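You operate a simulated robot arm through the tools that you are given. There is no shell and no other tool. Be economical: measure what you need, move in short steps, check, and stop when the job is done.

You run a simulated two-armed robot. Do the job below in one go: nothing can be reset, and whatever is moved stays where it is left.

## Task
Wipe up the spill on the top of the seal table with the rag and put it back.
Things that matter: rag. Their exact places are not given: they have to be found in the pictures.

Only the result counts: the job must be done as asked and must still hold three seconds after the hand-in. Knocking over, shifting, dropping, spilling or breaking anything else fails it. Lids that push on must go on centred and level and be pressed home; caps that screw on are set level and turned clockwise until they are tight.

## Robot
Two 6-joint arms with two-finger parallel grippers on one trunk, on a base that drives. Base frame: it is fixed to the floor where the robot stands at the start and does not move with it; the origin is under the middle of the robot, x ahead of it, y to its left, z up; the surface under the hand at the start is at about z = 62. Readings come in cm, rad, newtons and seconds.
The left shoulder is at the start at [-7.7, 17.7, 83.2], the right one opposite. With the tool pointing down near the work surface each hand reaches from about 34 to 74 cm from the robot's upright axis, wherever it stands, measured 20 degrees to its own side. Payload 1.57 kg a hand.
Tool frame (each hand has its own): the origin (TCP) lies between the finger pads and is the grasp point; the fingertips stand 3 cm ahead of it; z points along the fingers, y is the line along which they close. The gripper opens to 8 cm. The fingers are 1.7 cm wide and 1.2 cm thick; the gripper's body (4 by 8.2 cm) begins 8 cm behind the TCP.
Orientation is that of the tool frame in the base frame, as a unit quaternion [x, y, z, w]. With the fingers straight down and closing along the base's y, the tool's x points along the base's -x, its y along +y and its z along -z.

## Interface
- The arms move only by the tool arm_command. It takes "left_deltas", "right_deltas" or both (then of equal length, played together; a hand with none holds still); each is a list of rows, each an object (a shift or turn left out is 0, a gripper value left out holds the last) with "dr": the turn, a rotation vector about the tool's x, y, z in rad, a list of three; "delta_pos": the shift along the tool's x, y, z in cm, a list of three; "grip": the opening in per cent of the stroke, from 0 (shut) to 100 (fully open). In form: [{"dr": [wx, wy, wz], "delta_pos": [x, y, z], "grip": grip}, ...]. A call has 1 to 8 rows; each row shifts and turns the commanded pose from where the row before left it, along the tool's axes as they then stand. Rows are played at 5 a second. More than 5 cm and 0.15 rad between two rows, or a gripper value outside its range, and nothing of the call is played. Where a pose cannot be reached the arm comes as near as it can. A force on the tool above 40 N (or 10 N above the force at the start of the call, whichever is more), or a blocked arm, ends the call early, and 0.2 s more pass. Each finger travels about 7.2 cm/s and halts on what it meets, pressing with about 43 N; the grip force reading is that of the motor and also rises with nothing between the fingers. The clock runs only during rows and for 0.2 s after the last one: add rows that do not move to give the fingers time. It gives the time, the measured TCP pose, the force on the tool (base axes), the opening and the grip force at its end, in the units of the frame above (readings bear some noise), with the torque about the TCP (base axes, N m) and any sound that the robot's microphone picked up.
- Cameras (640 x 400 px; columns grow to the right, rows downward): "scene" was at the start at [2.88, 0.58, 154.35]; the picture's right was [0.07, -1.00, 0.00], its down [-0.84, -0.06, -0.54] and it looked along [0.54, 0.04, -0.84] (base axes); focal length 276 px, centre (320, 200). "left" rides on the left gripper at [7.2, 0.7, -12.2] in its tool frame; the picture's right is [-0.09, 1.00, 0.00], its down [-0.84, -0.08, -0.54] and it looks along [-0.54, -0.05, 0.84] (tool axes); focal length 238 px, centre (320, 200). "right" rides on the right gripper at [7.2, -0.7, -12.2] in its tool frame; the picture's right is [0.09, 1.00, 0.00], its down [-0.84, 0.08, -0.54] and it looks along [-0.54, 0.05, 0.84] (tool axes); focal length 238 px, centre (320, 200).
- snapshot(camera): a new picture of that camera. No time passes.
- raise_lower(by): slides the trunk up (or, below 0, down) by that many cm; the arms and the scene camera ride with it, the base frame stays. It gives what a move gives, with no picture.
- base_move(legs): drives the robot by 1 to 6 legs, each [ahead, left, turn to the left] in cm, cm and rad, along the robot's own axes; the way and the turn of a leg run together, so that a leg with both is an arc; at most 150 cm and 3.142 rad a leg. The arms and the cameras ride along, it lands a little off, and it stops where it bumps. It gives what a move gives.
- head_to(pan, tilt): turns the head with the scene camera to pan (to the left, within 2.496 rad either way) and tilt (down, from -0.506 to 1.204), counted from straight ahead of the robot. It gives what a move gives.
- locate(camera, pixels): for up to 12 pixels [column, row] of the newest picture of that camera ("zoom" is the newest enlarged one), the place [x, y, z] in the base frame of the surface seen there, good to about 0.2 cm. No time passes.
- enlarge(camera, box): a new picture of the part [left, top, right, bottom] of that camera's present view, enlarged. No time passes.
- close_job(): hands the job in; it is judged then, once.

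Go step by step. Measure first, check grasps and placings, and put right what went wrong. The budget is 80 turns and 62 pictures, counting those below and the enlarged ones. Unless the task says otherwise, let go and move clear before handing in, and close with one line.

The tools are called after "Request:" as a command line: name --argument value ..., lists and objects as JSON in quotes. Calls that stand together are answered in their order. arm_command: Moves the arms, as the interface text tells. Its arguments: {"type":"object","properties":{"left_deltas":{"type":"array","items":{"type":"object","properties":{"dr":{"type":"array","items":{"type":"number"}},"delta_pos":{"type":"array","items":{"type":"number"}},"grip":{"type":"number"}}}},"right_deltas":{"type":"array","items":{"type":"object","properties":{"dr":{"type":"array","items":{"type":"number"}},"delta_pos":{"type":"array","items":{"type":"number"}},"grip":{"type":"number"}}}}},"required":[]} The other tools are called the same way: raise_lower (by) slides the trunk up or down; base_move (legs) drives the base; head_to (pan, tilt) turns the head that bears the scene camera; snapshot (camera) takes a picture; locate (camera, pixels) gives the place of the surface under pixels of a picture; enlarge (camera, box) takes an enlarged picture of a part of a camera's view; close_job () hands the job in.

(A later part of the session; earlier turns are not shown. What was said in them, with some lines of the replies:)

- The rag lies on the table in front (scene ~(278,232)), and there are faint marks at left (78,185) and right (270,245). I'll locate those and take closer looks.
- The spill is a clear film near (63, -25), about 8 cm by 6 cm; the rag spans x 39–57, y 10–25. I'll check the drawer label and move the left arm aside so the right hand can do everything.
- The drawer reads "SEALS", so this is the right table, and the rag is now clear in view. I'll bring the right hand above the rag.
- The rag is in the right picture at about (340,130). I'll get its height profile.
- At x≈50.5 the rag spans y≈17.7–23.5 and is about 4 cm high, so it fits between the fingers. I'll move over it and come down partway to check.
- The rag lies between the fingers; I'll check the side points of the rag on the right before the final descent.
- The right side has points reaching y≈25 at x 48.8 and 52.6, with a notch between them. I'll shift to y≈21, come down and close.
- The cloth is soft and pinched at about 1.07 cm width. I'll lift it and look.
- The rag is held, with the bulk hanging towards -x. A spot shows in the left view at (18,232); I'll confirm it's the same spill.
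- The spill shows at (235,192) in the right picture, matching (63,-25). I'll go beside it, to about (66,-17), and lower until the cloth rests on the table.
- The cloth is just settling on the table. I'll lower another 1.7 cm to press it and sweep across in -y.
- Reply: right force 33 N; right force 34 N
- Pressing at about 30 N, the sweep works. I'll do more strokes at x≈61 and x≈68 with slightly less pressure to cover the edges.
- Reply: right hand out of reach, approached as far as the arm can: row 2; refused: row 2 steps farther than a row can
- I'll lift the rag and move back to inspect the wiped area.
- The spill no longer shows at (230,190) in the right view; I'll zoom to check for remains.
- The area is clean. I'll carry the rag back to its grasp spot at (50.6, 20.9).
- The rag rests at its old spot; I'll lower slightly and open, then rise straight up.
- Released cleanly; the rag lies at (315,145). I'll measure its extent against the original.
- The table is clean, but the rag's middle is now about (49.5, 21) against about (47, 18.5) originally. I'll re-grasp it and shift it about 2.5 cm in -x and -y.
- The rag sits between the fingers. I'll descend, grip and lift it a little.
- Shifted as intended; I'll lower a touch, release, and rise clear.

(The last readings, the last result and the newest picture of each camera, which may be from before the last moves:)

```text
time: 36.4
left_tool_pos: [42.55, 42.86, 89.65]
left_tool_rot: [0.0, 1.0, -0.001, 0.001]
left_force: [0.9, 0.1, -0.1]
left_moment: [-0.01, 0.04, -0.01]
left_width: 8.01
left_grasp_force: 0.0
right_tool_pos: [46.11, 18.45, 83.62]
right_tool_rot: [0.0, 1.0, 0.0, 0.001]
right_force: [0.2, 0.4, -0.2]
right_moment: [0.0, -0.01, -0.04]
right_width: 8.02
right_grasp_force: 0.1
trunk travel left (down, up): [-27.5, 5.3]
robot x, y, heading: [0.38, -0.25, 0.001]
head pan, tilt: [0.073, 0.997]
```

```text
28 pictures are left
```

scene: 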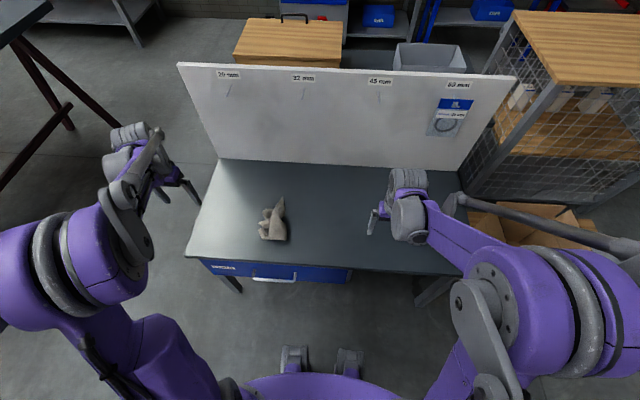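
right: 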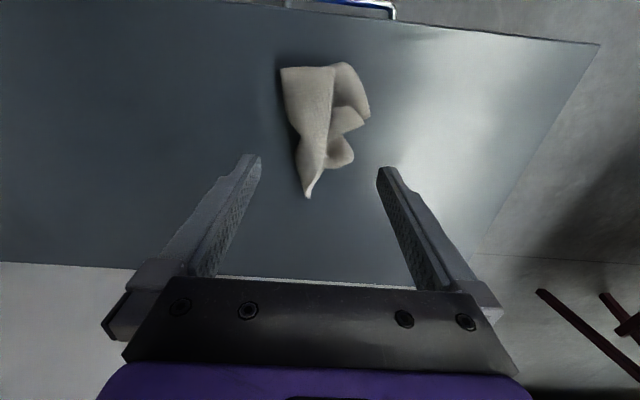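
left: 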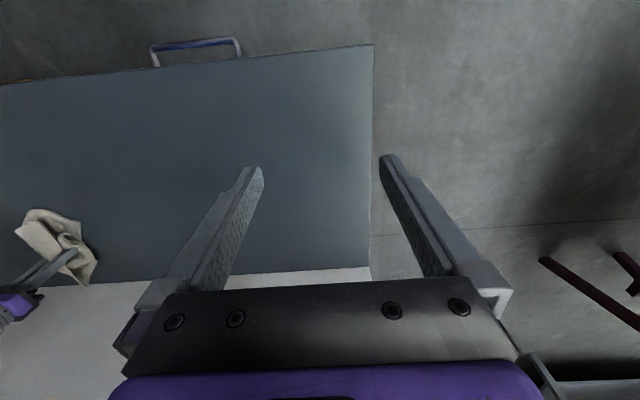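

The rag now lies released at (325,130), back at its original place. I'll retract the right hand and take a last look at the wiped area.

Request:
locate --camera "right" --pixels '[[285, 70], [350, 70], [307, 195], [368, 112], [320, 110]]'

Request:
arm_command --right_deltas '[{"delta_pos": [1, -4.6, 0]}, {"delta_pos": [1, -4.6, 0]}, {"delta_pos": [1, -4.6, 0]}, {"delta_pos": [1, -4.6, 0]}, {"delta_pos": [1, -4.6, 0]}, {"delta_pos": [1, -4.6, 0]}, {"delta_pos": [0, -4.6, 0]}, {"delta_pos": [0, -4.6, 0]}]'

Request:
snapshot --camera "right"

Request:
enlarge --camera "right" --box '[180, 160, 400, 298]'

Request:
enlarge --camera "left" --box '[0, 180, 128, 280]'

```text
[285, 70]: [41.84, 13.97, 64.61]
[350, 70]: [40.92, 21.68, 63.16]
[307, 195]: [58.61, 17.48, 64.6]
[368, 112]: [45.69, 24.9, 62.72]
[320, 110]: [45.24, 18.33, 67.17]
```

```text
time: 38.2
left_tool_pos: [42.44, 42.91, 89.77]
left_tool_rot: [0.0, 1.0, -0.001, 0.0]
left_force: [-0.5, 0.2, 0.3]
left_moment: [-0.03, 0.05, -0.02]
left_width: 7.99
left_grasp_force: 0.0
right_tool_pos: [39.41, -18.46, 83.16]
right_tool_rot: [0.0, 1.0, 0.0, -0.001]
right_force: [0.6, -0.2, 0.7]
right_moment: [0.0, 0.0, 0.03]
right_width: 7.99
right_grasp_force: 0.0
trunk travel left (down, up): [-27.5, 5.3]
robot x, y, heading: [-0.17, -0.14, -0.004]
head pan, tilt: [0.073, 0.997]
```

```text
27 pictures are left
```

right: 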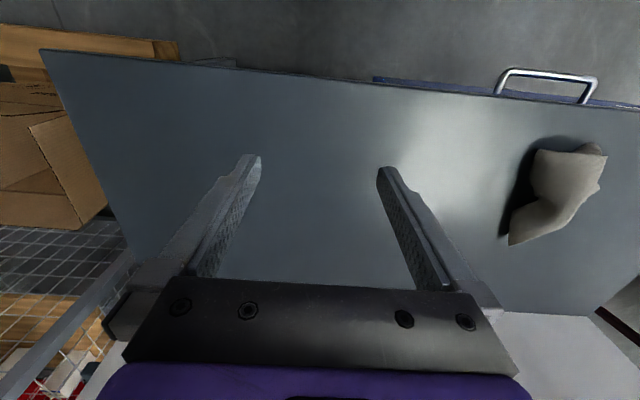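

```text
2.90 times, centred on (290, 229) of right
```

zoom: 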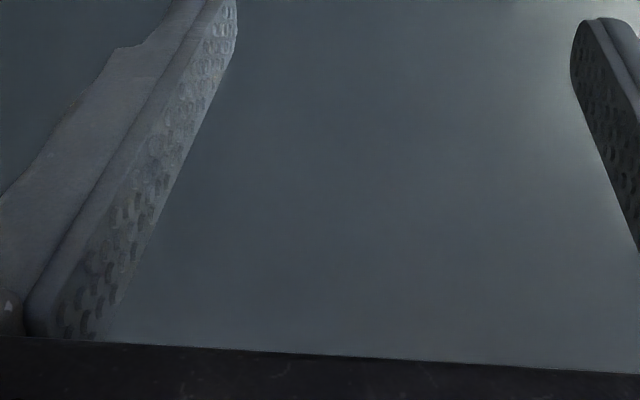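

```text
4.00 times, centred on (64, 230) of left
```

zoom: 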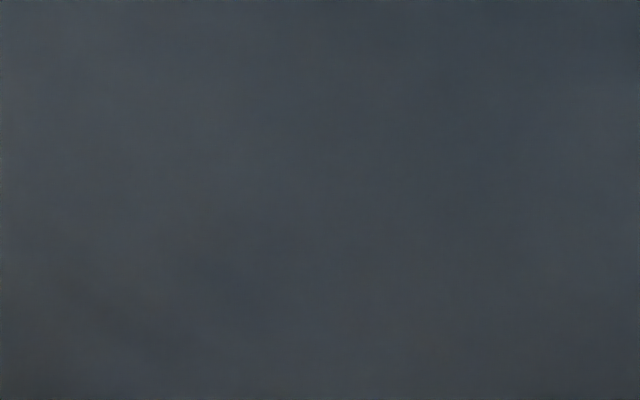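

The wiped area is clean in both hand cameras, and the rag is back in place with both hands clear, so I'm handing in.

Request:
close_job

```text
The job is handed in.
```

I wiped up the spill on the seal table and put the rag back. In the last pictures from both hand cameras, no trace of the spill remains. The rag lies where it was, give or take a centimetre or two, though it is folded a little differently. Both hands are clear of it, and the job is handed in.
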